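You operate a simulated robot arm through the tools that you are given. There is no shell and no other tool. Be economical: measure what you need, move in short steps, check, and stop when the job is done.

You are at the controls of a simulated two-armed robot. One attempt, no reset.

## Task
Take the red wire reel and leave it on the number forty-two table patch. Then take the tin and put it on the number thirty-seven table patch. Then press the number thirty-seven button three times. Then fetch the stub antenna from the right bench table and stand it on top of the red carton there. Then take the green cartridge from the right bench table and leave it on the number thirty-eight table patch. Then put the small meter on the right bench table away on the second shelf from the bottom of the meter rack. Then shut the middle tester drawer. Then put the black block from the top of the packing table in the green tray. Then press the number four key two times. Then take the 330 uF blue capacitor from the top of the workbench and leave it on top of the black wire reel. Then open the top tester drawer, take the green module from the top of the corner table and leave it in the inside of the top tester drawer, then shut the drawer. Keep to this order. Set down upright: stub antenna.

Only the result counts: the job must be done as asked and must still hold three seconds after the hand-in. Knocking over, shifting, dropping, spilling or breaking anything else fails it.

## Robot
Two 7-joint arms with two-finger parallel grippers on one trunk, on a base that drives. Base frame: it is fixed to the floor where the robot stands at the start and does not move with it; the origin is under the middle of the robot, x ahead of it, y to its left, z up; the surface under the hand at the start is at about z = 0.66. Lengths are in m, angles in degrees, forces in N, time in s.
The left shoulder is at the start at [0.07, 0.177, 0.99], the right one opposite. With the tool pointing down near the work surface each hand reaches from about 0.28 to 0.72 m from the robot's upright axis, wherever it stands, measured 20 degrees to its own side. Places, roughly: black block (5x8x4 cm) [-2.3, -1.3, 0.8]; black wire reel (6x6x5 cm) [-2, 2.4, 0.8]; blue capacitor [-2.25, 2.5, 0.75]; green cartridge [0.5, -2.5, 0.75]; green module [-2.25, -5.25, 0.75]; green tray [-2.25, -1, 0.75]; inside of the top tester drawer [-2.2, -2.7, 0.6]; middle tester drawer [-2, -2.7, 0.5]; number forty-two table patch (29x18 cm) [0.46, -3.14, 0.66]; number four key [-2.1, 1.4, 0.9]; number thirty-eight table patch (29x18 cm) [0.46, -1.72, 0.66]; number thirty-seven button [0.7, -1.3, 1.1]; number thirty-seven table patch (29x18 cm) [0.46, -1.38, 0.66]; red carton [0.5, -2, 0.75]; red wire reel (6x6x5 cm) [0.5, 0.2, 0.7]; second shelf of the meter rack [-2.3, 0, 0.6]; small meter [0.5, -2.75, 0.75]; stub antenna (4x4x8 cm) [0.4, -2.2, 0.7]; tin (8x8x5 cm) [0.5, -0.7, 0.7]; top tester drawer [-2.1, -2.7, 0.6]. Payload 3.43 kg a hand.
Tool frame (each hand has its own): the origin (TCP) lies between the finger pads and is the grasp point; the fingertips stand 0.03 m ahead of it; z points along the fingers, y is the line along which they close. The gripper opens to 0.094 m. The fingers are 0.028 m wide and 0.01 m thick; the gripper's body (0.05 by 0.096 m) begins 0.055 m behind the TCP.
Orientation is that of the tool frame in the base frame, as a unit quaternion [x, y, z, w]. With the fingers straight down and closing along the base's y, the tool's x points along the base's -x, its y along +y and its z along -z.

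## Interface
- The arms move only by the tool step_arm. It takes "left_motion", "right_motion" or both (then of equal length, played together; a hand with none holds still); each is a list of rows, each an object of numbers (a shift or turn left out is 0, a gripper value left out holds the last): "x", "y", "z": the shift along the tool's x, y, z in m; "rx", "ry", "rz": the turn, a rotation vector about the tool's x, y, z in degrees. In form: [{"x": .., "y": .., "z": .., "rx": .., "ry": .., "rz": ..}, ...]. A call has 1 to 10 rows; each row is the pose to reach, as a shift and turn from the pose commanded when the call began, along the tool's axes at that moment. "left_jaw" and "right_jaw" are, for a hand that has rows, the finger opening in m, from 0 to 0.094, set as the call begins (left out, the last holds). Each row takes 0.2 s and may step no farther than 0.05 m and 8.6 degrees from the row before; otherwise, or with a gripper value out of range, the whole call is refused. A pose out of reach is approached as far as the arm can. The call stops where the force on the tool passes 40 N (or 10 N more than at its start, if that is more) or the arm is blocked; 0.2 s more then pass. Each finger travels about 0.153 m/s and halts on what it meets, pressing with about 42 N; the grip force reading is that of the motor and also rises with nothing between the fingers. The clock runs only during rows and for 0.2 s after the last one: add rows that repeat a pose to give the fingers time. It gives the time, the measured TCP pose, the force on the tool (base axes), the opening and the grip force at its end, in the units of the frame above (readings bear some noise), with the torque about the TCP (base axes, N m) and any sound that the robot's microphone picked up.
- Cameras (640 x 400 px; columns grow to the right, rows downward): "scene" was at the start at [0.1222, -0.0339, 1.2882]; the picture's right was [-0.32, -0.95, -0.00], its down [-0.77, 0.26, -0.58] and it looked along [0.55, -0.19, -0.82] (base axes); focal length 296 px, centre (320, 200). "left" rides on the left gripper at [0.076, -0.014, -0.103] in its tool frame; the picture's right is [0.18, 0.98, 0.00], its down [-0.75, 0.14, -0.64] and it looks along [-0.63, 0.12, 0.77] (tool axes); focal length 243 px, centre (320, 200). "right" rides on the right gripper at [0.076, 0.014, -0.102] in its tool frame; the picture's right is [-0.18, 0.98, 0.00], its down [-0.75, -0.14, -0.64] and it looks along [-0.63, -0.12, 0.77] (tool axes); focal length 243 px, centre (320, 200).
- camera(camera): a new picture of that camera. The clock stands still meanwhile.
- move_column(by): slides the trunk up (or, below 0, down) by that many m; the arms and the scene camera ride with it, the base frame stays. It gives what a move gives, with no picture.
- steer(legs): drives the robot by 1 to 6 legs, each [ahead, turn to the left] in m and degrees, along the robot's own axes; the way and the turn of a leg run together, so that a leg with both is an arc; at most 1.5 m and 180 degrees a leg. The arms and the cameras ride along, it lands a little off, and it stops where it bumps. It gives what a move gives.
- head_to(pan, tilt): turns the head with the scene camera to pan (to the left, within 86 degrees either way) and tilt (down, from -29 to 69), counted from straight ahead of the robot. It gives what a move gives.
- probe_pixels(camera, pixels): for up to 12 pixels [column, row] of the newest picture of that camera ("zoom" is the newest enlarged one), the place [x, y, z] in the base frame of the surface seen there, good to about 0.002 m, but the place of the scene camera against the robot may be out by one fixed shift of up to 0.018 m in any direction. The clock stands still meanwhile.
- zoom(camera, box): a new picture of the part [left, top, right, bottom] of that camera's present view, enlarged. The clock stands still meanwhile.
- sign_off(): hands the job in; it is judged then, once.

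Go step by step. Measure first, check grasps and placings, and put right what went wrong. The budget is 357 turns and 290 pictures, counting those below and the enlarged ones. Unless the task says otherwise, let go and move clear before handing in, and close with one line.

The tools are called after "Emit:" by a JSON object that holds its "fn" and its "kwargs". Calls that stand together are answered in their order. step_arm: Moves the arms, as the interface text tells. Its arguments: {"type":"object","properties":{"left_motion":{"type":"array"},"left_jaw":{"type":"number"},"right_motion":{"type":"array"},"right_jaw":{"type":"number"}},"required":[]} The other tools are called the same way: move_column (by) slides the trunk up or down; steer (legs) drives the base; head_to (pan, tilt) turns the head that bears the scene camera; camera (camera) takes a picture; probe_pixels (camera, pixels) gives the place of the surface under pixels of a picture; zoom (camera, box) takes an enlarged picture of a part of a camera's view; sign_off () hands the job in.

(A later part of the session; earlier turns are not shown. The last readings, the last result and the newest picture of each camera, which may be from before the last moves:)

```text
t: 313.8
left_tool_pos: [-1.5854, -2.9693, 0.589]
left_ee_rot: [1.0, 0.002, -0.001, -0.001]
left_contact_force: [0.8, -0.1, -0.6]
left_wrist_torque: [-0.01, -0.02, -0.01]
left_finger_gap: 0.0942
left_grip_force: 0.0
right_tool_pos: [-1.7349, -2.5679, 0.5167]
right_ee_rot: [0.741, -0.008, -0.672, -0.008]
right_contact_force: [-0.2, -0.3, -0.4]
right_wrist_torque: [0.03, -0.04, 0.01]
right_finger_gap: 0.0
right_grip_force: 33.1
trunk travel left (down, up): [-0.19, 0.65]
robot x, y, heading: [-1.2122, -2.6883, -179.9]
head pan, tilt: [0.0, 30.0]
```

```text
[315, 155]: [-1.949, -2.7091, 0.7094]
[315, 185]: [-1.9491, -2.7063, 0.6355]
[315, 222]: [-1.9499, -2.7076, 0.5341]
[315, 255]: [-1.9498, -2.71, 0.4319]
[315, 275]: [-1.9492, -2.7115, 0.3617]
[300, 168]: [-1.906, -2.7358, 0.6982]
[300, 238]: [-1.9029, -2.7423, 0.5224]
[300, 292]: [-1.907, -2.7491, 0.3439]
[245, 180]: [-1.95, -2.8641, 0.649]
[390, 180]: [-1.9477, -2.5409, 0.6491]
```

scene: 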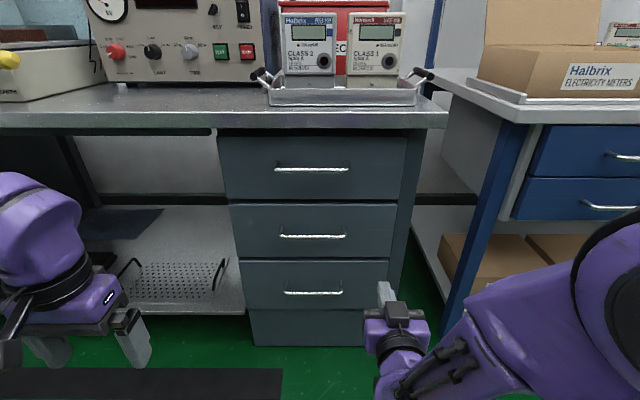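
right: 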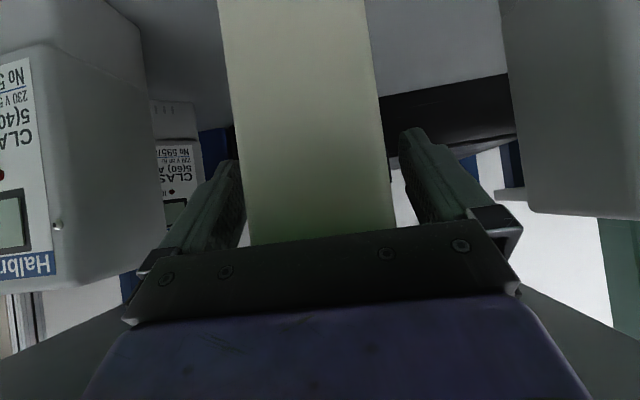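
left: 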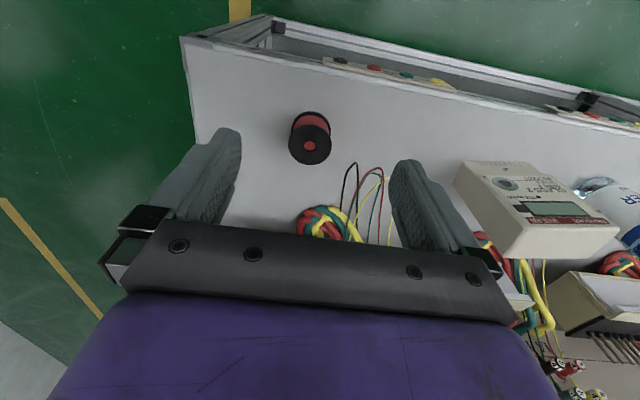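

All drawers are flush (x≈-1.949). Level the right hand, raise the trunk, and drive to the packing table.

Emit:
{"fn": "steer", "kwargs": {"legs": [[-0.25, 0]]}}

Emit:
{"fn": "step_arm", "kwargs": {"right_motion": [{"ry": 8.5}, {"ry": 17}, {"ry": 25.5}, {"ry": 34}, {"ry": 42.5}, {"ry": 51}, {"ry": 59.5}, {"ry": 68}, {"ry": 76.5}, {"ry": 84.5}], "right_jaw": 0.094}}

Emit:
{"fn": "move_column", "kwargs": {"by": 0.48}}

Emit:
{"fn": "steer", "kwargs": {"legs": [[0, -90], [1.5, 0], [0, 90]]}}

Emit:
{"fn": "head_to", "kwargs": {"pan": 0, "tilt": 40}}

Emit:
{"fn": "camera", "kwargs": {"camera": "scene"}}

```text
t: 315.6
left_tool_pos: [-1.3353, -2.9683, 0.5887]
left_ee_rot: [1.0, 0.002, 0.0, -0.001]
left_contact_force: [-0.1, 0.1, 0.2]
left_wrist_torque: [0.02, 0.0, 0.01]
left_finger_gap: 0.0939
left_grip_force: 0.0
right_tool_pos: [-1.4841, -2.5667, 0.5158]
right_ee_rot: [0.741, -0.008, -0.672, -0.008]
right_contact_force: [-0.1, 0.5, 0.9]
right_wrist_torque: [-0.01, 0.01, -0.02]
right_finger_gap: 0.0005
right_grip_force: 33.4
trunk travel left (down, up): [-0.19, 0.65]
robot x, y, heading: [-0.9626, -2.6884, -180.0]
head pan, tilt: [0.0, 30.0]
```

```text
t: 317.8
left_tool_pos: [-1.3355, -2.9686, 0.5901]
left_ee_rot: [1.0, 0.002, 0.0, 0.0]
left_contact_force: [-0.7, 0.5, -0.1]
left_wrist_torque: [0.0, 0.03, -0.02]
left_finger_gap: 0.094
left_grip_force: 0.0
right_tool_pos: [-1.4856, -2.5679, 0.5144]
right_ee_rot: [1.0, -0.013, 0.003, 0.001]
right_contact_force: [0.0, 0.1, -0.1]
right_wrist_torque: [0.03, -0.04, 0.01]
right_finger_gap: 0.0937
right_grip_force: 0.1
trunk travel left (down, up): [-0.19, 0.65]
robot x, y, heading: [-0.9622, -2.6907, -180.2]
head pan, tilt: [0.0, 30.0]
```

```text
refused: 0.48 is not a number from -0.4 to 0.4
```

```text
t: 332.7
left_tool_pos: [-1.4163, -1.5369, 0.5883]
left_ee_rot: [0.998, 0.06, -0.001, -0.002]
left_contact_force: [-0.3, 0.1, 0.2]
left_wrist_torque: [-0.02, 0.01, 0.0]
left_finger_gap: 0.0941
left_grip_force: 0.0
right_tool_pos: [-1.6122, -1.1576, 0.5161]
right_ee_rot: [0.999, 0.045, 0.001, -0.001]
right_contact_force: [0.0, -0.5, -1.0]
right_wrist_torque: [-0.03, 0.03, -0.01]
right_finger_gap: 0.0939
right_grip_force: 0.1
trunk travel left (down, up): [-0.19, 0.65]
robot x, y, heading: [-1.0776, -1.2157, -173.3]
head pan, tilt: [0.0, 30.0]
```

```text
t: 333.4
left_tool_pos: [-1.4153, -1.5376, 0.589]
left_ee_rot: [0.998, 0.06, -0.001, -0.002]
left_contact_force: [0.1, 0.2, -0.5]
left_wrist_torque: [0.02, 0.0, 0.02]
left_finger_gap: 0.0938
left_grip_force: 0.0
right_tool_pos: [-1.6114, -1.157, 0.5159]
right_ee_rot: [0.999, 0.046, 0.001, -0.001]
right_contact_force: [-0.3, -0.1, -0.1]
right_wrist_torque: [-0.02, 0.03, 0.01]
right_finger_gap: 0.0941
right_grip_force: 0.1
trunk travel left (down, up): [-0.19, 0.65]
robot x, y, heading: [-1.0801, -1.2135, -173.5]
head pan, tilt: [0.0, 40.0]
```

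```text
189 pictures are left
```

scene: 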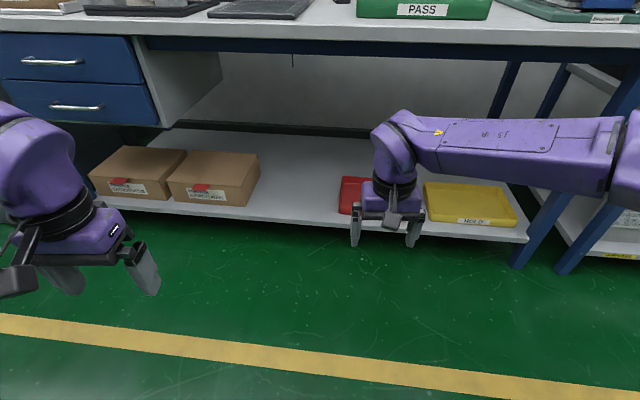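

Trunk is still low; raise it in two moves (≤0.4 each), straighten the heading, then look.

Emit:
{"fn": "move_column", "kwargs": {"by": 0.4}}

Emit:
{"fn": "move_column", "kwargs": {"by": 0.1}}

Emit:
{"fn": "steer", "kwargs": {"legs": [[0, -6.5]]}}

Emit:
{"fn": "camera", "kwargs": {"camera": "scene"}}

```text
t: 337.3
left_tool_pos: [-1.4163, -1.5371, 0.9891]
left_ee_rot: [0.998, 0.06, -0.001, 0.0]
left_contact_force: [0.0, 0.5, 1.0]
left_wrist_torque: [0.02, 0.01, 0.01]
left_finger_gap: 0.0938
left_grip_force: 0.0
right_tool_pos: [-1.6111, -1.1577, 0.9166]
right_ee_rot: [0.999, 0.046, 0.001, 0.0]
right_contact_force: [-0.4, -0.2, 0.1]
right_wrist_torque: [0.0, -0.01, 0.03]
right_finger_gap: 0.094
right_grip_force: 0.0
trunk travel left (down, up): [-0.59, 0.25]
robot x, y, heading: [-1.0808, -1.2152, -173.2]
head pan, tilt: [0.0, 40.0]
```

```text
t: 338.6
left_tool_pos: [-1.4159, -1.5384, 1.0892]
left_ee_rot: [0.998, 0.059, 0.0, 0.0]
left_contact_force: [-0.3, -0.7, -0.3]
left_wrist_torque: [0.01, 0.0, -0.01]
left_finger_gap: 0.0938
left_grip_force: 0.1
right_tool_pos: [-1.6098, -1.1569, 1.0159]
right_ee_rot: [0.999, 0.045, 0.001, -0.001]
right_contact_force: [0.9, 0.2, -0.3]
right_wrist_torque: [0.02, 0.01, 0.01]
right_finger_gap: 0.0938
right_grip_force: 0.0
trunk travel left (down, up): [-0.69, 0.15]
robot x, y, heading: [-1.0789, -1.2111, -173.4]
head pan, tilt: [0.0, 40.0]
```

```text
t: 339.5
left_tool_pos: [-1.4492, -1.498, 1.0891]
left_ee_rot: [1.0, 0.004, 0.0, -0.002]
left_contact_force: [-0.1, 1.3, -0.2]
left_wrist_torque: [0.01, 0.0, 0.01]
left_finger_gap: 0.0938
left_grip_force: 0.1
right_tool_pos: [-1.6022, -1.0984, 1.0173]
right_ee_rot: [1.0, -0.009, 0.001, -0.001]
right_contact_force: [-0.4, 0.8, 0.5]
right_wrist_torque: [-0.02, 0.0, 0.02]
right_finger_gap: 0.0942
right_grip_force: 0.1
trunk travel left (down, up): [-0.69, 0.15]
robot x, y, heading: [-1.0802, -1.2155, -179.7]
head pan, tilt: [0.0, 40.0]
```

```text
188 pictures are left
```

scene: 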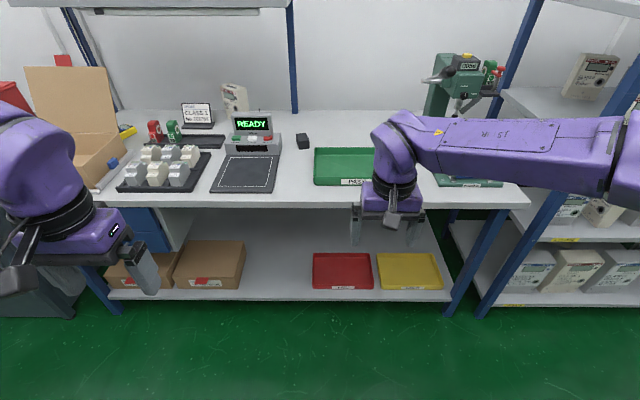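

Emit:
{"fn": "probe_pixels", "kwargs": {"camera": "scene", "pixels": [[302, 137], [302, 144], [302, 150], [320, 150], [340, 165], [370, 165], [318, 184], [300, 195], [300, 204], [345, 152], [278, 150], [293, 60]]}}

Emit:
{"fn": "zoom", "kwargs": {"camera": "scene", "box": [220, 90, 400, 210]}}

```text
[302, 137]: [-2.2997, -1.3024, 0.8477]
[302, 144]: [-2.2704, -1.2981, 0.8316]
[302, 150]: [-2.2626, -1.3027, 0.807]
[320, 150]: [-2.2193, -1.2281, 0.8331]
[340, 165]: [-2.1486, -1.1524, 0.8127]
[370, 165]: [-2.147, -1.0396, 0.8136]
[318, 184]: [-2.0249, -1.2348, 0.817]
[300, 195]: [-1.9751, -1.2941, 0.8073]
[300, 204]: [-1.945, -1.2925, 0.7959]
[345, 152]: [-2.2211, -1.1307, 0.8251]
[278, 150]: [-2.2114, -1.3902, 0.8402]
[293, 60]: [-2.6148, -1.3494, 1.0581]
```

```text
3.33 times, centred on (310, 150) of scene
```

zoom: 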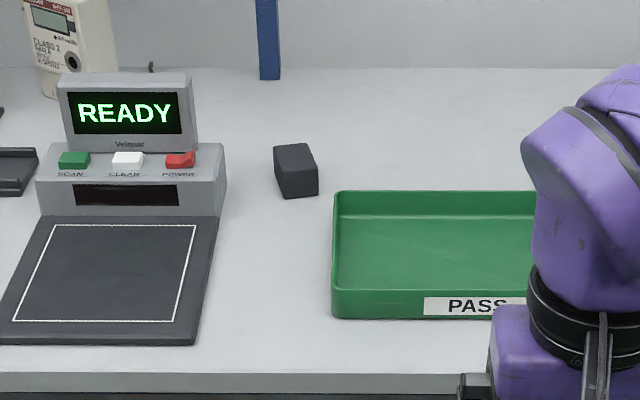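

The block is at (-2.29,-1.30), top z≈0.84, and the tray at x -2.22…-2.02, y -1.235…-0.98. I'll use the left hand from (-1.6,-1.12); first retract the right hand.

Emit:
{"fn": "step_arm", "kwargs": {"right_motion": [{"x": 0.04}, {"x": 0.08}, {"x": 0.12}, {"x": 0.14}]}}

Emit:
{"fn": "steer", "kwargs": {"legs": [[0, -13], [0.43, 0], [0, 12.7]]}}

Emit:
{"fn": "camera", "kwargs": {"camera": "scene"}}

```text
t: 340.5
left_tool_pos: [-1.4491, -1.4978, 1.0887]
left_ee_rot: [1.0, 0.004, -0.001, -0.001]
left_contact_force: [0.3, 0.7, 0.3]
left_wrist_torque: [0.01, -0.01, -0.02]
left_finger_gap: 0.0939
left_grip_force: 0.0
right_tool_pos: [-1.4603, -1.1025, 1.0174]
right_ee_rot: [1.0, -0.01, 0.001, -0.001]
right_contact_force: [-0.1, -0.5, -0.4]
right_wrist_torque: [-0.01, -0.01, -0.03]
right_finger_gap: 0.0938
right_grip_force: 0.1
trunk travel left (down, up): [-0.69, 0.15]
robot x, y, heading: [-1.0801, -1.2148, -179.6]
head pan, tilt: [0.0, 40.0]
```

```text
t: 344.7
left_tool_pos: [-1.86, -1.4093, 1.0881]
left_ee_rot: [1.0, 0.006, 0.0, 0.0]
left_contact_force: [-0.4, 0.1, -0.3]
left_wrist_torque: [0.0, -0.02, 0.0]
left_finger_gap: 0.094
left_grip_force: 0.1
right_tool_pos: [-1.8727, -1.0125, 1.0171]
right_ee_rot: [1.0, -0.008, 0.001, -0.001]
right_contact_force: [0.1, 0.3, -0.1]
right_wrist_torque: [0.0, -0.01, 0.01]
right_finger_gap: 0.0938
right_grip_force: 0.0
trunk travel left (down, up): [-0.69, 0.15]
robot x, y, heading: [-1.4912, -1.1237, -179.6]
head pan, tilt: [0.0, 40.0]
```

```text
186 pictures are left
```

scene: 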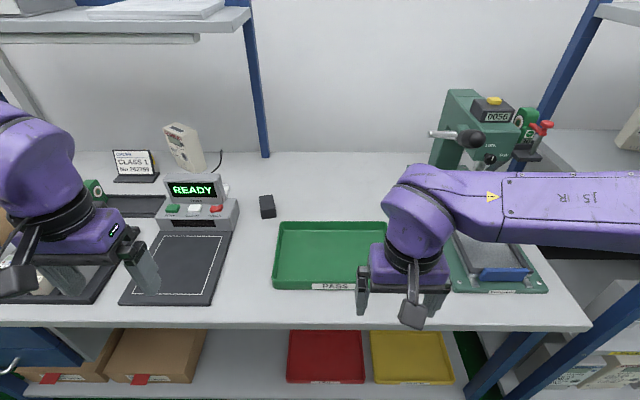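

Emit:
{"fn": "steer", "kwargs": {"legs": [[0.1, 0]]}}

Emit:
{"fn": "camera", "kwargs": {"camera": "scene"}}

Emit:
{"fn": "probe_pixels", "kwargs": {"camera": "scene", "pixels": [[235, 15], [100, 30], [150, 45], [243, 30], [260, 140]]}}

```text
t: 345.9
left_tool_pos: [-1.963, -1.4107, 1.089]
left_ee_rot: [1.0, 0.006, -0.001, -0.001]
left_contact_force: [-0.2, -0.5, 0.5]
left_wrist_torque: [0.02, 0.01, -0.02]
left_finger_gap: 0.0938
left_grip_force: 0.2
right_tool_pos: [-1.976, -1.0143, 1.0173]
right_ee_rot: [1.0, -0.009, 0.001, 0.0]
right_contact_force: [-0.3, 0.9, 0.2]
right_wrist_torque: [-0.01, 0.01, -0.01]
right_finger_gap: 0.0939
right_grip_force: 0.0
trunk travel left (down, up): [-0.69, 0.15]
robot x, y, heading: [-1.5945, -1.1262, -179.7]
head pan, tilt: [0.0, 40.0]
```

```text
185 pictures are left
```

scene: 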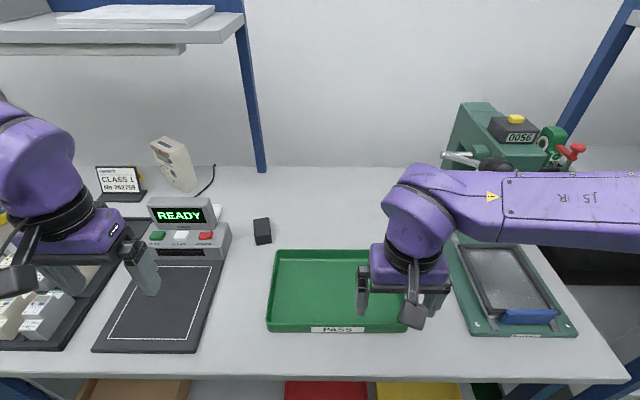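

```text
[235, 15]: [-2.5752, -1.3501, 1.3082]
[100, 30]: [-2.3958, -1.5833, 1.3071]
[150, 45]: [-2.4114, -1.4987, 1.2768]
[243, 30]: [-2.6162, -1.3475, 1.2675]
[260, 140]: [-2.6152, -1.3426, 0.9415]
```

The overhead shelf is at z≈1.3, clear. I'll move the left hand toward the block at height.

Emit:
{"fn": "step_arm", "kwargs": {"left_motion": [{"x": -0.03, "y": -0.03}, {"x": -0.06, "y": -0.06}, {"x": -0.09, "y": -0.09}, {"x": -0.13, "y": -0.11}, {"x": -0.17, "y": -0.11, "z": 0.02}, {"x": -0.21, "y": -0.11, "z": 0.04}, {"x": -0.25, "y": -0.11, "z": 0.06}, {"x": -0.257, "y": -0.11, "z": 0.1}, {"x": -0.257, "y": -0.11, "z": 0.11}]}}

Emit:
{"fn": "camera", "kwargs": {"camera": "left"}}

```text
t: 347.9
left_tool_pos: [-2.1622, -1.3038, 1.0529]
left_ee_rot: [1.0, 0.007, -0.001, -0.001]
left_contact_force: [0.8, 0.0, 0.6]
left_wrist_torque: [0.01, 0.02, 0.04]
left_finger_gap: 0.0938
left_grip_force: 0.1
left hand out of reach, approached as far as the arm can: row 6, 7, 8, 9
right_tool_pos: [-1.9754, -1.0129, 1.0175]
right_ee_rot: [1.0, -0.009, 0.001, -0.002]
right_contact_force: [-0.1, 0.9, 0.0]
right_wrist_torque: [0.02, 0.0, 0.02]
right_finger_gap: 0.0938
right_grip_force: 0.0
trunk travel left (down, up): [-0.69, 0.15]
robot x, y, heading: [-1.5922, -1.1261, -179.4]
head pan, tilt: [0.0, 40.0]
```

```text
184 pictures are left
```

left: 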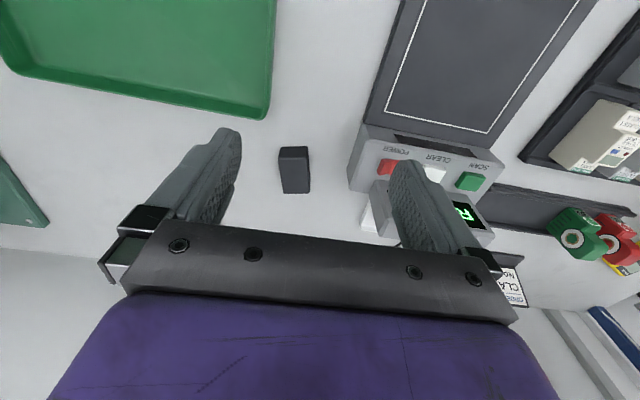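

Emit:
{"fn": "probe_pixels", "kwargs": {"camera": "left", "pixels": [[294, 150], [281, 150], [306, 150], [294, 165], [284, 190], [309, 188], [294, 191], [365, 170], [350, 170], [420, 180], [265, 110], [270, 150]]}}

Emit:
{"fn": "zoom", "kwargs": {"camera": "left", "box": [250, 120, 350, 210]}}

```text
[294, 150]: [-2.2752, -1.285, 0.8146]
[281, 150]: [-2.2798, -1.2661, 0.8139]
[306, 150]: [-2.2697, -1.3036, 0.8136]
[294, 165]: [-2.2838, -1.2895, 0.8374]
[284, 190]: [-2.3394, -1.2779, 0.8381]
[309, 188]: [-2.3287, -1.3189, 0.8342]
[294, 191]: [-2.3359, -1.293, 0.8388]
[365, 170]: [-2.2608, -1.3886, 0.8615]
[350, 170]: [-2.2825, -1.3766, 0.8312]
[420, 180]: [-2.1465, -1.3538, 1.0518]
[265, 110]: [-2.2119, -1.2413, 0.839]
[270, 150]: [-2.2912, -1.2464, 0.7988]
```

```text
4.44 times, centred on (300, 165) of left
```

zoom: 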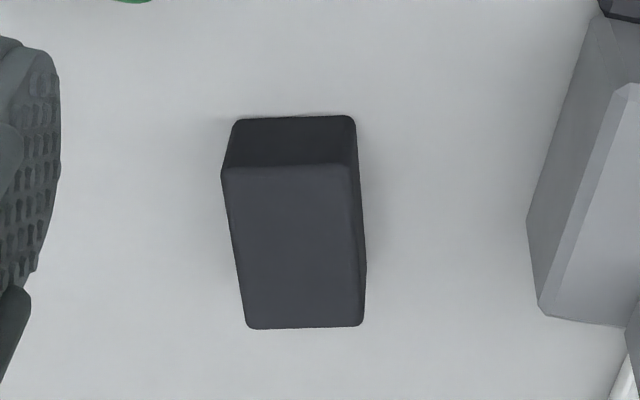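

The block's centre is ≈(-2.31,-1.296), top z 0.838, yawed ~15°. I'll yaw the left hand to match and lower it.

Emit:
{"fn": "step_arm", "kwargs": {"left_motion": [{"rz": -5, "z": 0.01}, {"rz": -10, "z": 0.02}, {"rz": -14.6, "z": 0.03}, {"rz": -14.6, "z": 0.03}]}}

Emit:
{"fn": "step_arm", "kwargs": {"left_motion": [{"ry": -8}, {"ry": -16}, {"ry": -25}, {"ry": -25}]}}

```text
t: 348.9
left_tool_pos: [-2.1607, -1.305, 1.0217]
left_ee_rot: [0.991, 0.133, -0.001, 0.0]
left_contact_force: [-0.4, 0.2, -0.7]
left_wrist_torque: [0.0, -0.01, 0.02]
left_finger_gap: 0.0942
left_grip_force: 0.1
right_tool_pos: [-1.975, -1.0126, 1.0169]
right_ee_rot: [1.0, -0.008, 0.001, -0.001]
right_contact_force: [-1.5, 0.2, 0.2]
right_wrist_torque: [0.02, 0.01, 0.01]
right_finger_gap: 0.0941
right_grip_force: 0.1
trunk travel left (down, up): [-0.69, 0.15]
robot x, y, heading: [-1.5934, -1.1291, -179.4]
head pan, tilt: [0.0, 40.0]
```

```text
refused: row 3 steps farther than a row can; nothing moved
```

Emit:
{"fn": "step_arm", "kwargs": {"left_motion": [{"ry": -8}, {"ry": -16}, {"ry": -24}, {"ry": -25}, {"ry": -25}]}}

Emit:
{"fn": "camera", "kwargs": {"camera": "left"}}

```text
t: 350.1
left_tool_pos: [-2.16, -1.307, 1.0202]
left_ee_rot: [0.967, 0.129, -0.216, 0.028]
left_contact_force: [-0.1, -0.1, -0.1]
left_wrist_torque: [0.0, -0.01, 0.0]
left_finger_gap: 0.0938
left_grip_force: 0.1
right_tool_pos: [-1.9751, -1.0142, 1.017]
right_ee_rot: [1.0, -0.009, 0.001, -0.001]
right_contact_force: [-0.1, 0.6, 0.0]
right_wrist_torque: [-0.03, 0.0, 0.0]
right_finger_gap: 0.0939
right_grip_force: 0.0
trunk travel left (down, up): [-0.69, 0.15]
robot x, y, heading: [-1.5962, -1.1264, -179.8]
head pan, tilt: [0.0, 40.0]
```

```text
182 pictures are left
```

left: 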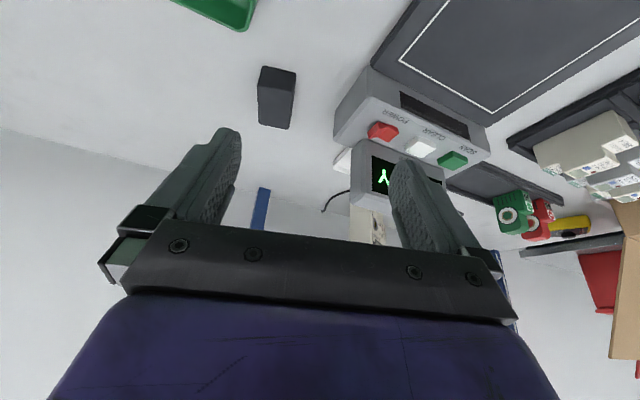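

Emit:
{"fn": "probe_pixels", "kwargs": {"camera": "left", "pixels": [[262, 88], [295, 92], [259, 125], [289, 125], [276, 106], [276, 80], [262, 70], [293, 76], [340, 115], [345, 165]]}}

```text
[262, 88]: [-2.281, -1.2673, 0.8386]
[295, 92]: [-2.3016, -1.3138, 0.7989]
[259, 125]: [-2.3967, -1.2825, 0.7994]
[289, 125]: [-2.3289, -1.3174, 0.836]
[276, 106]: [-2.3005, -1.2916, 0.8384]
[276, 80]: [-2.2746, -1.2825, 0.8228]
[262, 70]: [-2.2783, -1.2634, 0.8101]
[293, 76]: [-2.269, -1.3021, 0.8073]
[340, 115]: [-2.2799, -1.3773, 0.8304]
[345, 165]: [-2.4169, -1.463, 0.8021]
```

Block axis ≈192°, centre (-2.306,-1.292). Approach along the tool with the jaw at 0.075, stopping short first.

Emit:
{"fn": "step_arm", "kwargs": {"left_motion": [{"x": -0.02, "y": -0.026, "z": 0.02}, {"x": -0.0402, "y": -0.052, "z": 0.045}, {"x": -0.0402, "y": -0.052, "z": 0.09}, {"x": -0.0402, "y": -0.052, "z": 0.13}, {"x": -0.0402, "y": -0.052, "z": 0.16}, {"x": -0.0402, "y": -0.052, "z": 0.16}], "left_jaw": 0.075}}

Emit:
{"fn": "camera", "kwargs": {"camera": "left"}}

```text
t: 351.5
left_tool_pos: [-2.2741, -1.2835, 0.8935]
left_ee_rot: [0.968, 0.129, -0.215, 0.028]
left_contact_force: [0.7, 0.1, 0.2]
left_wrist_torque: [0.0, 0.01, -0.02]
left_finger_gap: 0.0751
left_grip_force: 0.1
right_tool_pos: [-1.9761, -1.012, 1.0177]
right_ee_rot: [1.0, -0.008, 0.001, -0.002]
right_contact_force: [0.8, -0.2, 0.3]
right_wrist_torque: [-0.01, 0.02, -0.03]
right_finger_gap: 0.0941
right_grip_force: 0.0
trunk travel left (down, up): [-0.69, 0.15]
robot x, y, heading: [-1.5941, -1.1261, -179.4]
head pan, tilt: [0.0, 40.0]
```

```text
181 pictures are left
```

left: 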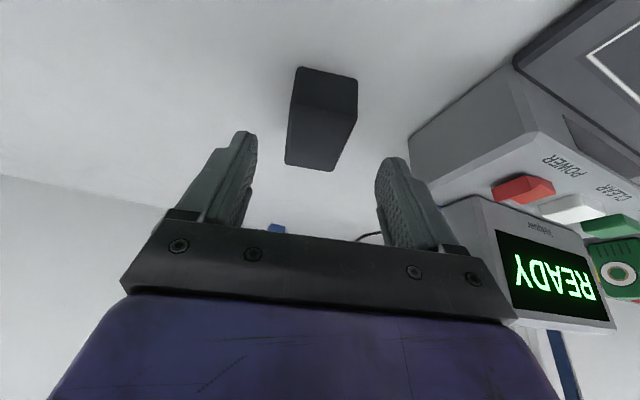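

Emit:
{"fn": "probe_pixels", "kwargs": {"camera": "left", "pixels": [[495, 225], [520, 300], [450, 205], [420, 150], [298, 120], [350, 120], [310, 165], [325, 70], [322, 120]]}}

```text
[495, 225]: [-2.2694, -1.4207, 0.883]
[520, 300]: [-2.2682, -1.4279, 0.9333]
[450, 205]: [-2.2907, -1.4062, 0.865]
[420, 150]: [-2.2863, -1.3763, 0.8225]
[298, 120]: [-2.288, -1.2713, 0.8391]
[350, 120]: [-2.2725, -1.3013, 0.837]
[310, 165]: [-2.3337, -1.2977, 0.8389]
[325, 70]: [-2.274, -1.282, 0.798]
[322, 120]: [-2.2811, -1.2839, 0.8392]
```

Aligned. Advance 6.3 cm and grip.

Emit:
{"fn": "step_arm", "kwargs": {"left_motion": [{"z": 0.025}, {"z": 0.045}, {"z": 0.058}, {"z": 0.063}, {"z": 0.063}]}}

Emit:
{"fn": "step_arm", "kwargs": {"left_motion": [{"z": 0}, {"z": 0}, {"z": 0}, {"z": 0}], "left_jaw": 0.0}}

Emit:
{"fn": "camera", "kwargs": {"camera": "left"}}

```text
t: 352.7
left_tool_pos: [-2.2987, -1.2902, 0.8371]
left_ee_rot: [0.968, 0.13, -0.215, 0.029]
left_contact_force: [-0.1, -0.7, 1.1]
left_wrist_torque: [-0.02, 0.01, 0.03]
left_finger_gap: 0.0748
left_grip_force: 0.1
right_tool_pos: [-1.976, -1.0129, 1.0171]
right_ee_rot: [1.0, -0.009, 0.001, 0.0]
right_contact_force: [0.4, -0.1, 0.5]
right_wrist_torque: [-0.02, -0.02, -0.02]
right_finger_gap: 0.094
right_grip_force: 0.1
trunk travel left (down, up): [-0.69, 0.15]
robot x, y, heading: [-1.5943, -1.1293, -179.7]
head pan, tilt: [0.0, 40.0]
```

```text
t: 353.7
left_tool_pos: [-2.2995, -1.2911, 0.8382]
left_ee_rot: [0.968, 0.129, -0.215, 0.027]
left_contact_force: [1.0, 0.4, -1.1]
left_wrist_torque: [0.02, 0.01, -0.01]
left_finger_gap: 0.0478
left_grip_force: 42.1
right_tool_pos: [-1.9763, -1.0128, 1.0178]
right_ee_rot: [1.0, -0.009, 0.001, -0.002]
right_contact_force: [0.1, -0.3, -0.2]
right_wrist_torque: [-0.01, -0.02, -0.04]
right_finger_gap: 0.094
right_grip_force: 0.1
trunk travel left (down, up): [-0.69, 0.15]
robot x, y, heading: [-1.5953, -1.1253, -179.6]
head pan, tilt: [0.0, 40.0]
```

```text
180 pictures are left
```

left: 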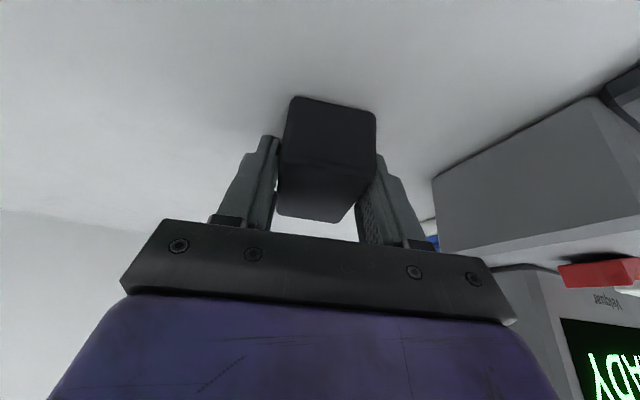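

Gripped (0.048). Lift slowly.

Emit:
{"fn": "step_arm", "kwargs": {"left_motion": [{"x": -0.0017, "z": -0.0036}, {"x": -0.0043, "z": -0.009}, {"x": -0.0085, "z": -0.018}, {"x": -0.0149, "z": -0.0316}, {"x": -0.0234, "z": -0.0497}, {"x": -0.034, "z": -0.0722}, {"x": -0.0425, "z": -0.0903}, {"x": -0.051, "z": -0.1084}, {"x": -0.051, "z": -0.1084}]}}

Emit:
{"fn": "camera", "kwargs": {"camera": "left"}}

```text
t: 355.7
left_tool_pos: [-2.2996, -1.2895, 0.956]
left_ee_rot: [0.968, 0.129, -0.214, 0.028]
left_contact_force: [-0.3, 0.7, -0.6]
left_wrist_torque: [0.01, -0.01, -0.02]
left_finger_gap: 0.0481
left_grip_force: 41.8
right_tool_pos: [-1.9755, -1.013, 1.0175]
right_ee_rot: [1.0, -0.009, 0.001, -0.001]
right_contact_force: [0.7, -0.2, -0.1]
right_wrist_torque: [-0.02, 0.02, 0.02]
right_finger_gap: 0.0939
right_grip_force: 0.1
trunk travel left (down, up): [-0.69, 0.15]
robot x, y, heading: [-1.5952, -1.1257, -179.8]
head pan, tilt: [0.0, 40.0]
```

```text
179 pictures are left
```

left: 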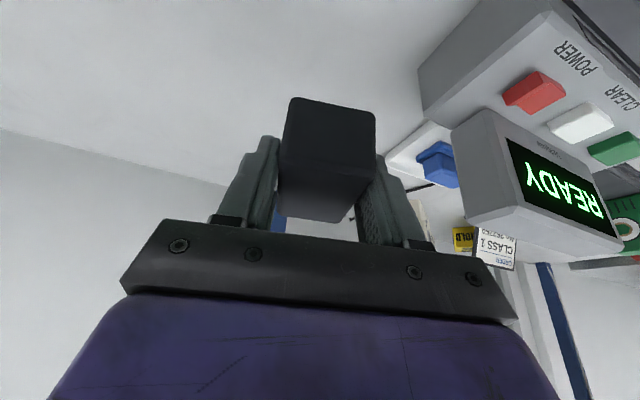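

Block held. Move the right hand aside, and carry the block over the tray.

Emit:
{"fn": "step_arm", "kwargs": {"right_motion": [{"y": -0.04}, {"y": -0.08}, {"y": -0.12}, {"y": -0.12}]}}

Emit:
{"fn": "step_arm", "kwargs": {"left_motion": [{"x": 0.03, "y": -0.017, "z": -0.014}, {"x": 0.06, "y": -0.034, "z": -0.028}, {"x": 0.09, "y": -0.051, "z": -0.042}, {"x": 0.12, "y": -0.068, "z": -0.056}, {"x": 0.15, "y": -0.085, "z": -0.07}, {"x": 0.1796, "y": -0.1015, "z": -0.0842}, {"x": 0.1796, "y": -0.1015, "z": -0.0842}]}}

Emit:
{"fn": "camera", "kwargs": {"camera": "left"}}

Emit:
{"fn": "camera", "kwargs": {"camera": "scene"}}

```text
t: 356.7
left_tool_pos: [-2.2997, -1.2897, 0.9561]
left_ee_rot: [0.968, 0.13, -0.214, 0.027]
left_contact_force: [-0.3, -0.2, -0.5]
left_wrist_torque: [0.0, -0.01, -0.03]
left_finger_gap: 0.0478
left_grip_force: 42.1
right_tool_pos: [-1.9706, -0.8928, 1.0166]
right_ee_rot: [1.0, -0.009, 0.0, -0.001]
right_contact_force: [-0.1, -0.1, 0.3]
right_wrist_torque: [0.0, -0.03, 0.03]
right_finger_gap: 0.0941
right_grip_force: 0.1
trunk travel left (down, up): [-0.69, 0.15]
robot x, y, heading: [-1.5897, -1.1244, -179.5]
head pan, tilt: [0.0, 40.0]
```

```text
t: 358.3
left_tool_pos: [-2.1357, -1.1421, 0.9564]
left_ee_rot: [0.968, 0.13, -0.215, 0.028]
left_contact_force: [0.4, -0.3, -0.3]
left_wrist_torque: [0.02, -0.01, -0.01]
left_finger_gap: 0.0482
left_grip_force: 42.0
right_tool_pos: [-1.9706, -0.892, 1.0163]
right_ee_rot: [1.0, -0.009, 0.001, -0.001]
right_contact_force: [-0.5, -1.2, -0.3]
right_wrist_torque: [0.02, 0.02, -0.03]
right_finger_gap: 0.0941
right_grip_force: 0.0
trunk travel left (down, up): [-0.69, 0.15]
robot x, y, heading: [-1.5901, -1.1221, -179.6]
head pan, tilt: [0.0, 40.0]
```

```text
178 pictures are left
```

left: 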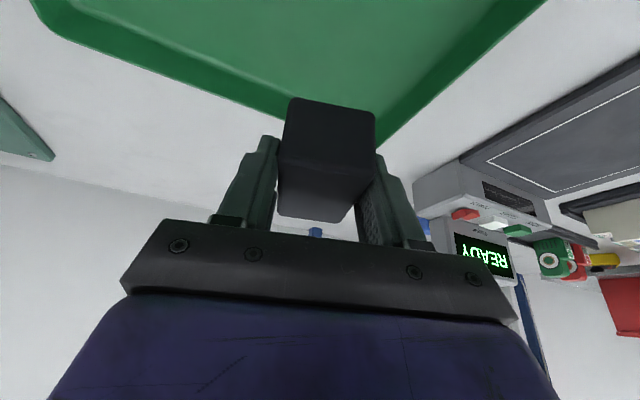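

```text
177 pictures are left
```

scene: 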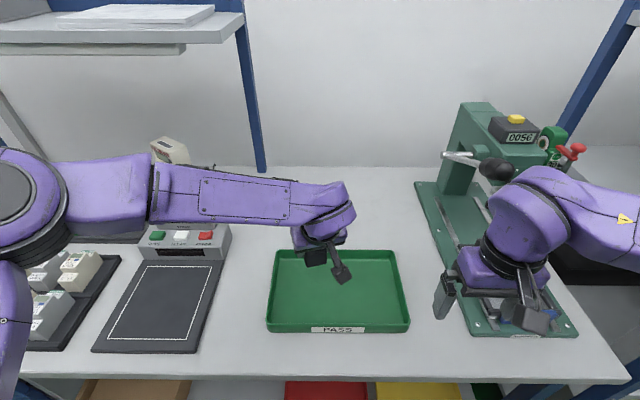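

Emit:
{"fn": "probe_pixels", "kwargs": {"camera": "scene", "pixels": [[270, 323], [408, 323], [392, 253], [278, 253], [370, 300], [300, 300]]}}

Emit:
{"fn": "probe_pixels", "kwargs": {"camera": "left", "pixels": [[300, 50], [240, 70], [270, 105], [400, 100], [470, 60], [330, 130], [90, 25]]}}

```text
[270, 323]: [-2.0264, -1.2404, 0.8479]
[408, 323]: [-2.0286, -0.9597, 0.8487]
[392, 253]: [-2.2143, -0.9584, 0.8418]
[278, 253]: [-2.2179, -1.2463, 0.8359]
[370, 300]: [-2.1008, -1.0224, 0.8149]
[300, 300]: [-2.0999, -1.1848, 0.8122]
```

```text
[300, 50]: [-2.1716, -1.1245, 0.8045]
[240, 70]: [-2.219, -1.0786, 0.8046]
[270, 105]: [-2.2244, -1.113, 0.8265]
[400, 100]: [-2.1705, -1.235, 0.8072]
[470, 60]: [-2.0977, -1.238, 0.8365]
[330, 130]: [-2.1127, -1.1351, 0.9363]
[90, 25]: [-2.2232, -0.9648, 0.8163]
```

Tray floor z=0.8045, centre ≈(-2.12,-1.095). Lower the block to the floor there and release.

Emit:
{"fn": "step_arm", "kwargs": {"left_motion": [{"x": 0.016, "y": -0.0337, "z": -0.0153}, {"x": 0.033, "y": -0.0337, "z": 0.014}, {"x": 0.05, "y": -0.0337, "z": 0.036}, {"x": 0.065, "y": -0.0337, "z": 0.06}, {"x": 0.075, "y": -0.0337, "z": 0.076}, {"x": 0.0803, "y": -0.0337, "z": 0.0858}, {"x": 0.0803, "y": -0.0337, "z": 0.0858}]}}

Emit:
{"fn": "step_arm", "kwargs": {"left_motion": [{"x": 0.0006, "z": 0.0014}, {"x": 0.0006, "z": 0.0014}]}}

```text
t: 359.9
left_tool_pos: [-2.1075, -1.0978, 0.8441]
left_ee_rot: [0.967, 0.129, -0.216, 0.028]
left_contact_force: [-0.3, 0.0, 0.5]
left_wrist_torque: [0.01, -0.01, 0.0]
left_finger_gap: 0.0479
left_grip_force: 41.9
right_tool_pos: [-1.9706, -0.8924, 1.0164]
right_ee_rot: [1.0, -0.008, 0.001, -0.001]
right_contact_force: [0.8, -0.4, -0.2]
right_wrist_torque: [0.03, 0.02, -0.02]
right_finger_gap: 0.0939
right_grip_force: 0.2
trunk travel left (down, up): [-0.69, 0.15]
robot x, y, heading: [-1.5938, -1.1258, -179.5]
head pan, tilt: [0.0, 40.0]
```

```text
t: 360.5
left_tool_pos: [-2.1081, -1.0977, 0.8421]
left_ee_rot: [0.967, 0.13, -0.217, 0.028]
left_contact_force: [0.2, 0.0, -0.1]
left_wrist_torque: [-0.02, 0.0, -0.01]
left_finger_gap: 0.0479
left_grip_force: 42.1
right_tool_pos: [-1.9711, -0.8929, 1.0171]
right_ee_rot: [1.0, -0.009, 0.001, 0.0]
right_contact_force: [0.6, 0.0, 0.0]
right_wrist_torque: [0.01, 0.01, 0.0]
right_finger_gap: 0.0942
right_grip_force: 0.1
trunk travel left (down, up): [-0.69, 0.15]
robot x, y, heading: [-1.5962, -1.1263, -179.7]
head pan, tilt: [0.0, 40.0]
```

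Within 1–2 mm of the floor. Release and withdraw.

Emit:
{"fn": "step_arm", "kwargs": {"left_motion": [{"z": 0}, {"z": 0}, {"z": 0}], "left_jaw": 0.08}}

Emit:
{"fn": "step_arm", "kwargs": {"left_motion": [{"x": -0.0085, "z": -0.018}, {"x": -0.025, "z": -0.055}, {"x": -0.042, "z": -0.092}, {"x": -0.059, "z": -0.129}, {"x": -0.06, "z": -0.14}]}}

Emit:
{"fn": "camera", "kwargs": {"camera": "left"}}

```text
t: 361.3
left_tool_pos: [-2.1076, -1.0969, 0.843]
left_ee_rot: [0.967, 0.129, -0.216, 0.028]
left_contact_force: [-0.3, 0.2, -0.7]
left_wrist_torque: [-0.01, -0.01, -0.03]
left_finger_gap: 0.0801
left_grip_force: 0.1
right_tool_pos: [-1.9694, -0.8926, 1.0155]
right_ee_rot: [1.0, -0.008, 0.001, 0.0]
right_contact_force: [0.6, -0.3, 0.0]
right_wrist_torque: [0.0, 0.02, -0.01]
right_finger_gap: 0.0941
right_grip_force: 0.1
trunk travel left (down, up): [-0.69, 0.15]
robot x, y, heading: [-1.5966, -1.1248, -179.5]
head pan, tilt: [0.0, 40.0]
```

```text
t: 362.5
left_tool_pos: [-2.1038, -1.0988, 0.9971]
left_ee_rot: [0.967, 0.131, -0.215, 0.029]
left_contact_force: [0.2, 0.4, -0.8]
left_wrist_torque: [0.02, 0.02, 0.0]
left_finger_gap: 0.0801
left_grip_force: 0.2
right_tool_pos: [-1.9702, -0.8924, 1.0158]
right_ee_rot: [1.0, -0.009, 0.001, 0.0]
right_contact_force: [0.7, 0.6, 0.2]
right_wrist_torque: [-0.03, 0.01, -0.03]
right_finger_gap: 0.0942
right_grip_force: 0.0
trunk travel left (down, up): [-0.69, 0.15]
robot x, y, heading: [-1.5975, -1.1229, -179.5]
head pan, tilt: [0.0, 40.0]
```

```text
176 pictures are left
```

left: 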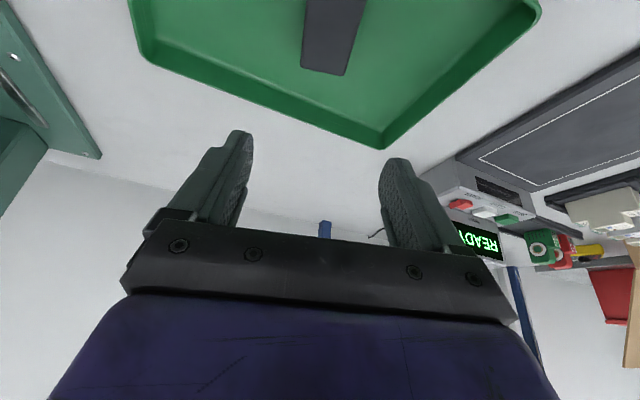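

The block lies in the tray. Level the left hand, back off, and drive to y≈1.35 to view the number-four key.

Emit:
{"fn": "step_arm", "kwargs": {"left_motion": [{"ry": 8}, {"ry": 16}, {"ry": 24}, {"ry": 25}]}}

Emit:
{"fn": "step_arm", "kwargs": {"left_motion": [{"rz": 7, "x": 0.04}, {"rz": 14.6, "x": 0.08}, {"rz": 14.6, "x": 0.11, "y": 0.02}, {"rz": 14.6, "x": 0.13, "y": 0.06}, {"rz": 14.6, "x": 0.13, "y": 0.1}]}}

Emit:
{"fn": "steer", "kwargs": {"legs": [[-0.5, 0], [0, -90], [1.5, 0], [1.0, 0], [0, 90]]}}

Emit:
{"fn": "head_to", "kwargs": {"pan": 0, "tilt": 35}}

Emit:
{"fn": "camera", "kwargs": {"camera": "scene"}}

```text
t: 363.5
left_tool_pos: [-2.103, -1.0966, 0.9957]
left_ee_rot: [0.991, 0.132, 0.001, -0.001]
left_contact_force: [-0.4, 0.0, 0.3]
left_wrist_torque: [0.02, -0.01, 0.02]
left_finger_gap: 0.0802
left_grip_force: 0.2
right_tool_pos: [-1.9701, -0.8939, 1.0159]
right_ee_rot: [1.0, -0.008, 0.001, 0.0]
right_contact_force: [-0.4, 0.1, 0.2]
right_wrist_torque: [-0.01, 0.02, 0.0]
right_finger_gap: 0.0942
right_grip_force: 0.2
trunk travel left (down, up): [-0.69, 0.15]
robot x, y, heading: [-1.5972, -1.1263, -179.5]
head pan, tilt: [0.0, 40.0]
```

```text
t: 364.7
left_tool_pos: [-1.9481, -1.1616, 0.995]
left_ee_rot: [1.0, 0.005, -0.001, -0.002]
left_contact_force: [-0.7, -0.2, 0.8]
left_wrist_torque: [0.01, 0.02, 0.03]
left_finger_gap: 0.0802
left_grip_force: 0.1
right_tool_pos: [-1.9709, -0.8946, 1.0169]
right_ee_rot: [1.0, -0.009, 0.001, -0.002]
right_contact_force: [-1.0, -0.8, 0.2]
right_wrist_torque: [0.02, -0.01, 0.02]
right_finger_gap: 0.0941
right_grip_force: 0.0
trunk travel left (down, up): [-0.69, 0.15]
robot x, y, heading: [-1.5943, -1.1275, -179.6]
head pan, tilt: [0.0, 40.0]
```

```text
t: 386.9
left_tool_pos: [-1.5529, 1.3065, 0.9946]
left_ee_rot: [1.0, 0.028, -0.001, -0.001]
left_contact_force: [0.4, -0.3, -0.3]
left_wrist_torque: [-0.04, 0.01, 0.01]
left_finger_gap: 0.0799
left_grip_force: 0.1
right_tool_pos: [-1.586, 1.575, 1.0167]
right_ee_rot: [1.0, 0.012, 0.001, 0.001]
right_contact_force: [-0.4, 0.8, 0.0]
right_wrist_torque: [0.03, 0.02, 0.01]
right_finger_gap: 0.094
right_grip_force: 0.2
trunk travel left (down, up): [-0.69, 0.15]
robot x, y, heading: [-1.2014, 1.3576, -176.9]
head pan, tilt: [0.0, 40.0]
```

```text
t: 387.6
left_tool_pos: [-1.5529, 1.3079, 0.9945]
left_ee_rot: [1.0, 0.027, -0.001, -0.001]
left_contact_force: [-0.2, 1.0, 0.3]
left_wrist_torque: [0.02, -0.03, -0.01]
left_finger_gap: 0.08
left_grip_force: 0.1
right_tool_pos: [-1.5864, 1.5737, 1.0174]
right_ee_rot: [1.0, 0.013, 0.001, -0.001]
right_contact_force: [0.7, -0.3, 0.1]
right_wrist_torque: [0.04, 0.0, -0.01]
right_finger_gap: 0.0939
right_grip_force: 0.0
trunk travel left (down, up): [-0.69, 0.15]
robot x, y, heading: [-1.1985, 1.3613, -176.7]
head pan, tilt: [0.0, 35.0]
```

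```text
175 pictures are left
```

scene: 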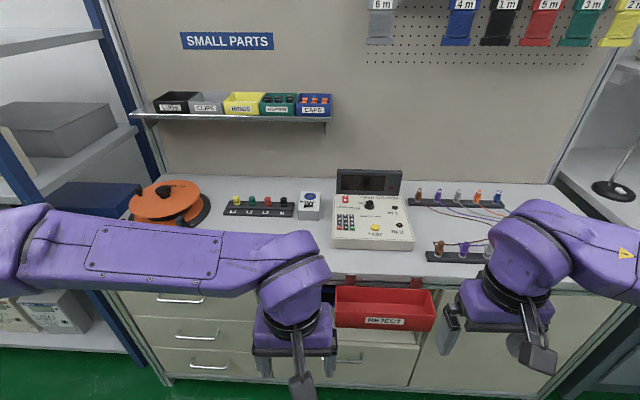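

Emit:
{"fn": "zoom", "kwargs": {"camera": "scene", "box": [320, 160, 430, 260]}}

Emit:
{"fn": "probe_pixels", "kwargs": {"camera": "scene", "pixels": [[345, 222], [375, 230], [340, 240], [410, 240], [370, 180], [370, 270], [460, 257], [310, 205], [385, 310]]}}

```text
4.00 times, centred on (375, 210) of scene
```

zoom: 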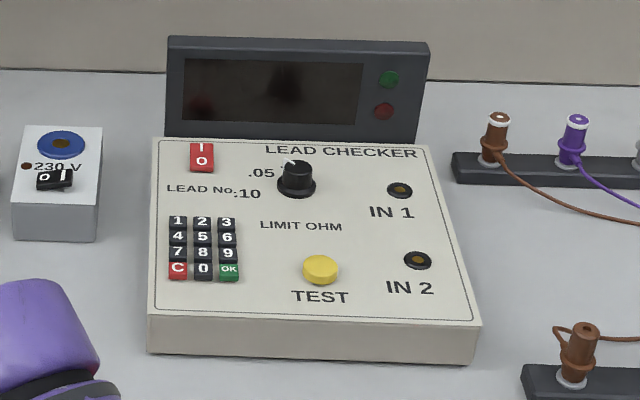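

```text
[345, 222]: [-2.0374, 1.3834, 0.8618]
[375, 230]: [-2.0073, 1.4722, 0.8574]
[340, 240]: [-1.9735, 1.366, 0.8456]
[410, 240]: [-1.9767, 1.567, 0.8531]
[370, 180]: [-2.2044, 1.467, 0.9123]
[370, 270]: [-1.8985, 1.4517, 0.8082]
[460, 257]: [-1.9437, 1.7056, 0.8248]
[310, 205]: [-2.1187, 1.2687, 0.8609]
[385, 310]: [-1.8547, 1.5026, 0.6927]
```

The LEAD CHECKER keypad is at scene (345,222), key 4 at (339.5,219). I'll shift the base to about (-1.5,1.54) so the left hand can reach it.

Emit:
{"fn": "steer", "kwargs": {"legs": [[0, -34.3], [0.33, 0], [0, 31]]}}

Emit:
{"fn": "camera", "kwargs": {"camera": "scene"}}

Emit:
{"fn": "camera", "kwargs": {"camera": "left"}}

```text
t: 392.9
left_tool_pos: [-1.8414, 1.5106, 0.9936]
left_ee_rot: [1.0, -0.012, -0.001, -0.001]
left_contact_force: [1.1, 0.9, -0.1]
left_wrist_torque: [-0.01, 0.02, -0.02]
left_finger_gap: 0.08
left_grip_force: 0.0
right_tool_pos: [-1.8543, 1.7805, 1.0169]
right_ee_rot: [1.0, -0.025, 0.001, 0.0]
right_contact_force: [1.3, -0.6, -0.1]
right_wrist_torque: [0.01, -0.01, 0.0]
right_finger_gap: 0.0939
right_grip_force: 0.1
trunk travel left (down, up): [-0.69, 0.15]
robot x, y, heading: [-1.4837, 1.5365, 178.4]
head pan, tilt: [0.0, 35.0]
```

```text
173 pictures are left
```

scene: 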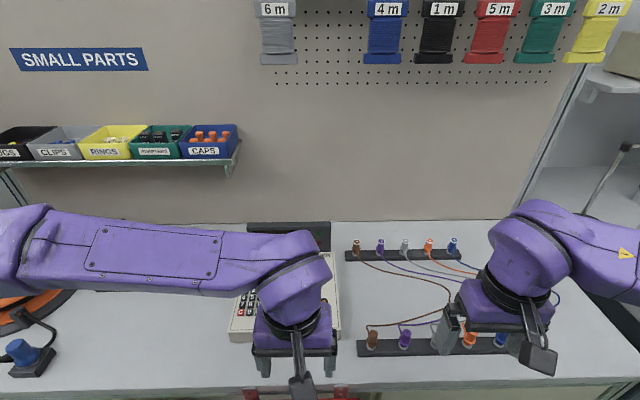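

```text
172 pictures are left
```

left: 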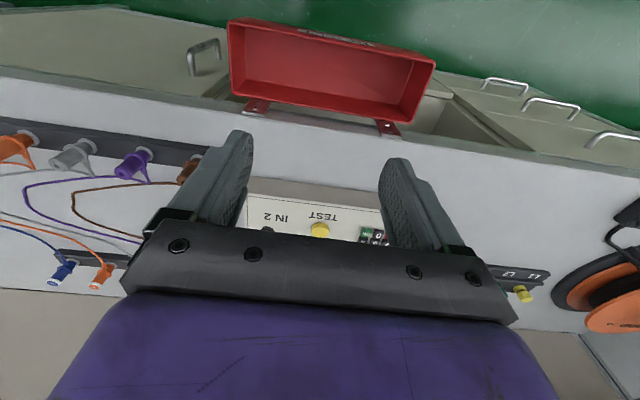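

Emit:
{"fn": "step_arm", "kwargs": {"left_motion": [{"y": 0.04}, {"y": 0.08}, {"y": 0.115}, {"y": 0.115, "ry": -8}, {"y": 0.115, "ry": -16}, {"y": 0.115, "ry": -24}, {"y": 0.115, "ry": -32}, {"y": 0.115, "ry": -40}, {"y": 0.115, "ry": -40}], "left_jaw": 0.03}}

Emit:
{"fn": "camera", "kwargs": {"camera": "left"}}

Emit:
{"fn": "camera", "kwargs": {"camera": "scene"}}

```text
t: 394.9
left_tool_pos: [-1.8956, 1.4263, 1.0008]
left_ee_rot: [0.94, -0.01, -0.342, -0.005]
left_contact_force: [-0.2, 1.0, 0.2]
left_wrist_torque: [0.0, 0.01, 0.02]
left_finger_gap: 0.0298
left_grip_force: 0.0
left hand out of reach, approached as far as the arm can: row 6, 7, 8, 9
right_tool_pos: [-1.8522, 1.7786, 1.0176]
right_ee_rot: [1.0, -0.025, 0.0, 0.0]
right_contact_force: [-0.6, 0.1, -0.2]
right_wrist_torque: [-0.04, -0.01, -0.01]
right_finger_gap: 0.0938
right_grip_force: 0.1
trunk travel left (down, up): [-0.69, 0.15]
robot x, y, heading: [-1.4889, 1.5335, 178.7]
head pan, tilt: [0.0, 35.0]
```

```text
171 pictures are left
```

left: 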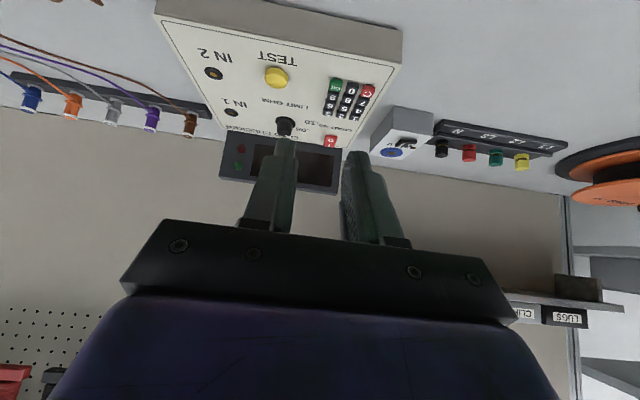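

```text
170 pictures are left
```

scene: 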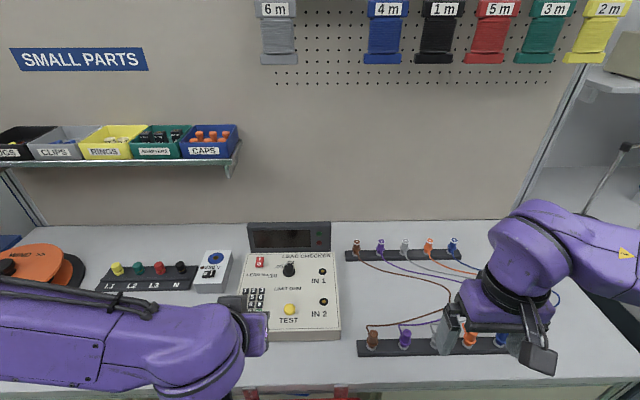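

Emit:
{"fn": "zoom", "kwargs": {"camera": "left", "box": [300, 60, 400, 160]}}

Emit:
{"fn": "zoom", "kwargs": {"camera": "left", "box": [220, 120, 420, 270]}}

```text
4.00 times, centred on (350, 110) of left
```

zoom: 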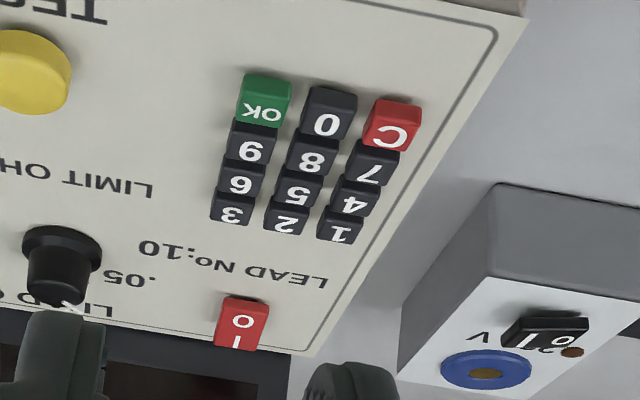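

```text
2.67 times, centred on (320, 195) of left
```

zoom: 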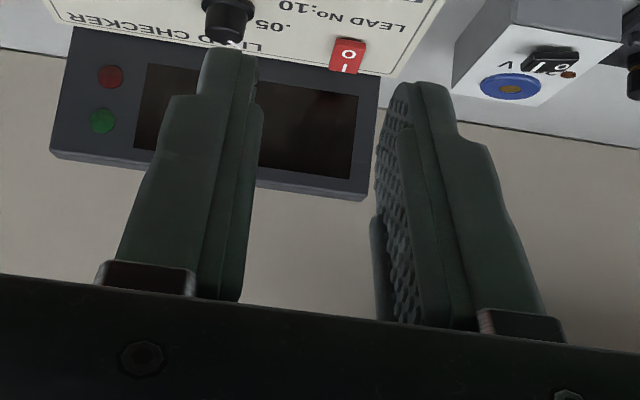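

Emit:
{"fn": "probe_pixels", "kwargs": {"camera": "left", "pixels": [[358, 109], [355, 108], [362, 110], [344, 106], [360, 101], [356, 117], [286, 142], [352, 154], [345, 156], [360, 156], [291, 140], [280, 143]]}}

```text
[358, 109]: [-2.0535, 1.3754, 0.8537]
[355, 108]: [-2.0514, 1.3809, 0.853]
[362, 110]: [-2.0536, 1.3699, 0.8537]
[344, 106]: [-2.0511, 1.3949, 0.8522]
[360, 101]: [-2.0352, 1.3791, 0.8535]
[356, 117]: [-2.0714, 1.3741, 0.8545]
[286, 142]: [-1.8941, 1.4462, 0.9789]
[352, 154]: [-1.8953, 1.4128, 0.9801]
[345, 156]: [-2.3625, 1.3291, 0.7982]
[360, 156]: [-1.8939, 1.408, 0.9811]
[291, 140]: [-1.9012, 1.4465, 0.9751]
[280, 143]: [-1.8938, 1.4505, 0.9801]
```

Key 4 top is at (-2.053,1.3765,0.8535), pitch 18 mm. I'll use the +y finger (jaw 0.03, tilted hand) so only one fingertip touches; move above it first.

Emit:
{"fn": "step_arm", "kwargs": {"left_motion": [{"y": 0.036}, {"y": 0.0727}, {"y": 0.0727, "x": -0.013, "z": 0.041}, {"y": 0.0727, "x": -0.027, "z": 0.082}, {"y": 0.0727, "x": -0.04, "z": 0.122}, {"y": 0.0727, "x": -0.053, "z": 0.1633}, {"y": 0.0727, "x": -0.053, "z": 0.1633}]}}

Emit:
{"fn": "camera", "kwargs": {"camera": "left"}}

```text
t: 396.5
left_tool_pos: [-2.043, 1.3606, 0.9142]
left_ee_rot: [0.939, -0.011, -0.343, -0.005]
left_contact_force: [-0.1, 0.1, 0.5]
left_wrist_torque: [0.02, 0.01, 0.01]
left_finger_gap: 0.03
left_grip_force: 0.0
left hand out of reach, approached as far as the arm can: row 1, 2
right_tool_pos: [-1.8519, 1.7797, 1.0176]
right_ee_rot: [1.0, -0.024, 0.001, -0.001]
right_contact_force: [-0.3, -0.1, -0.8]
right_wrist_torque: [0.04, -0.01, -0.01]
right_finger_gap: 0.0942
right_grip_force: 0.0
trunk travel left (down, up): [-0.69, 0.15]
robot x, y, heading: [-1.4865, 1.5344, 178.4]
head pan, tilt: [0.0, 35.0]
```

```text
167 pictures are left
```

left: 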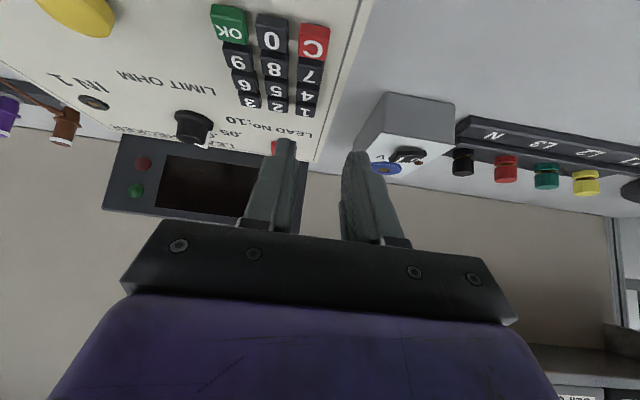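

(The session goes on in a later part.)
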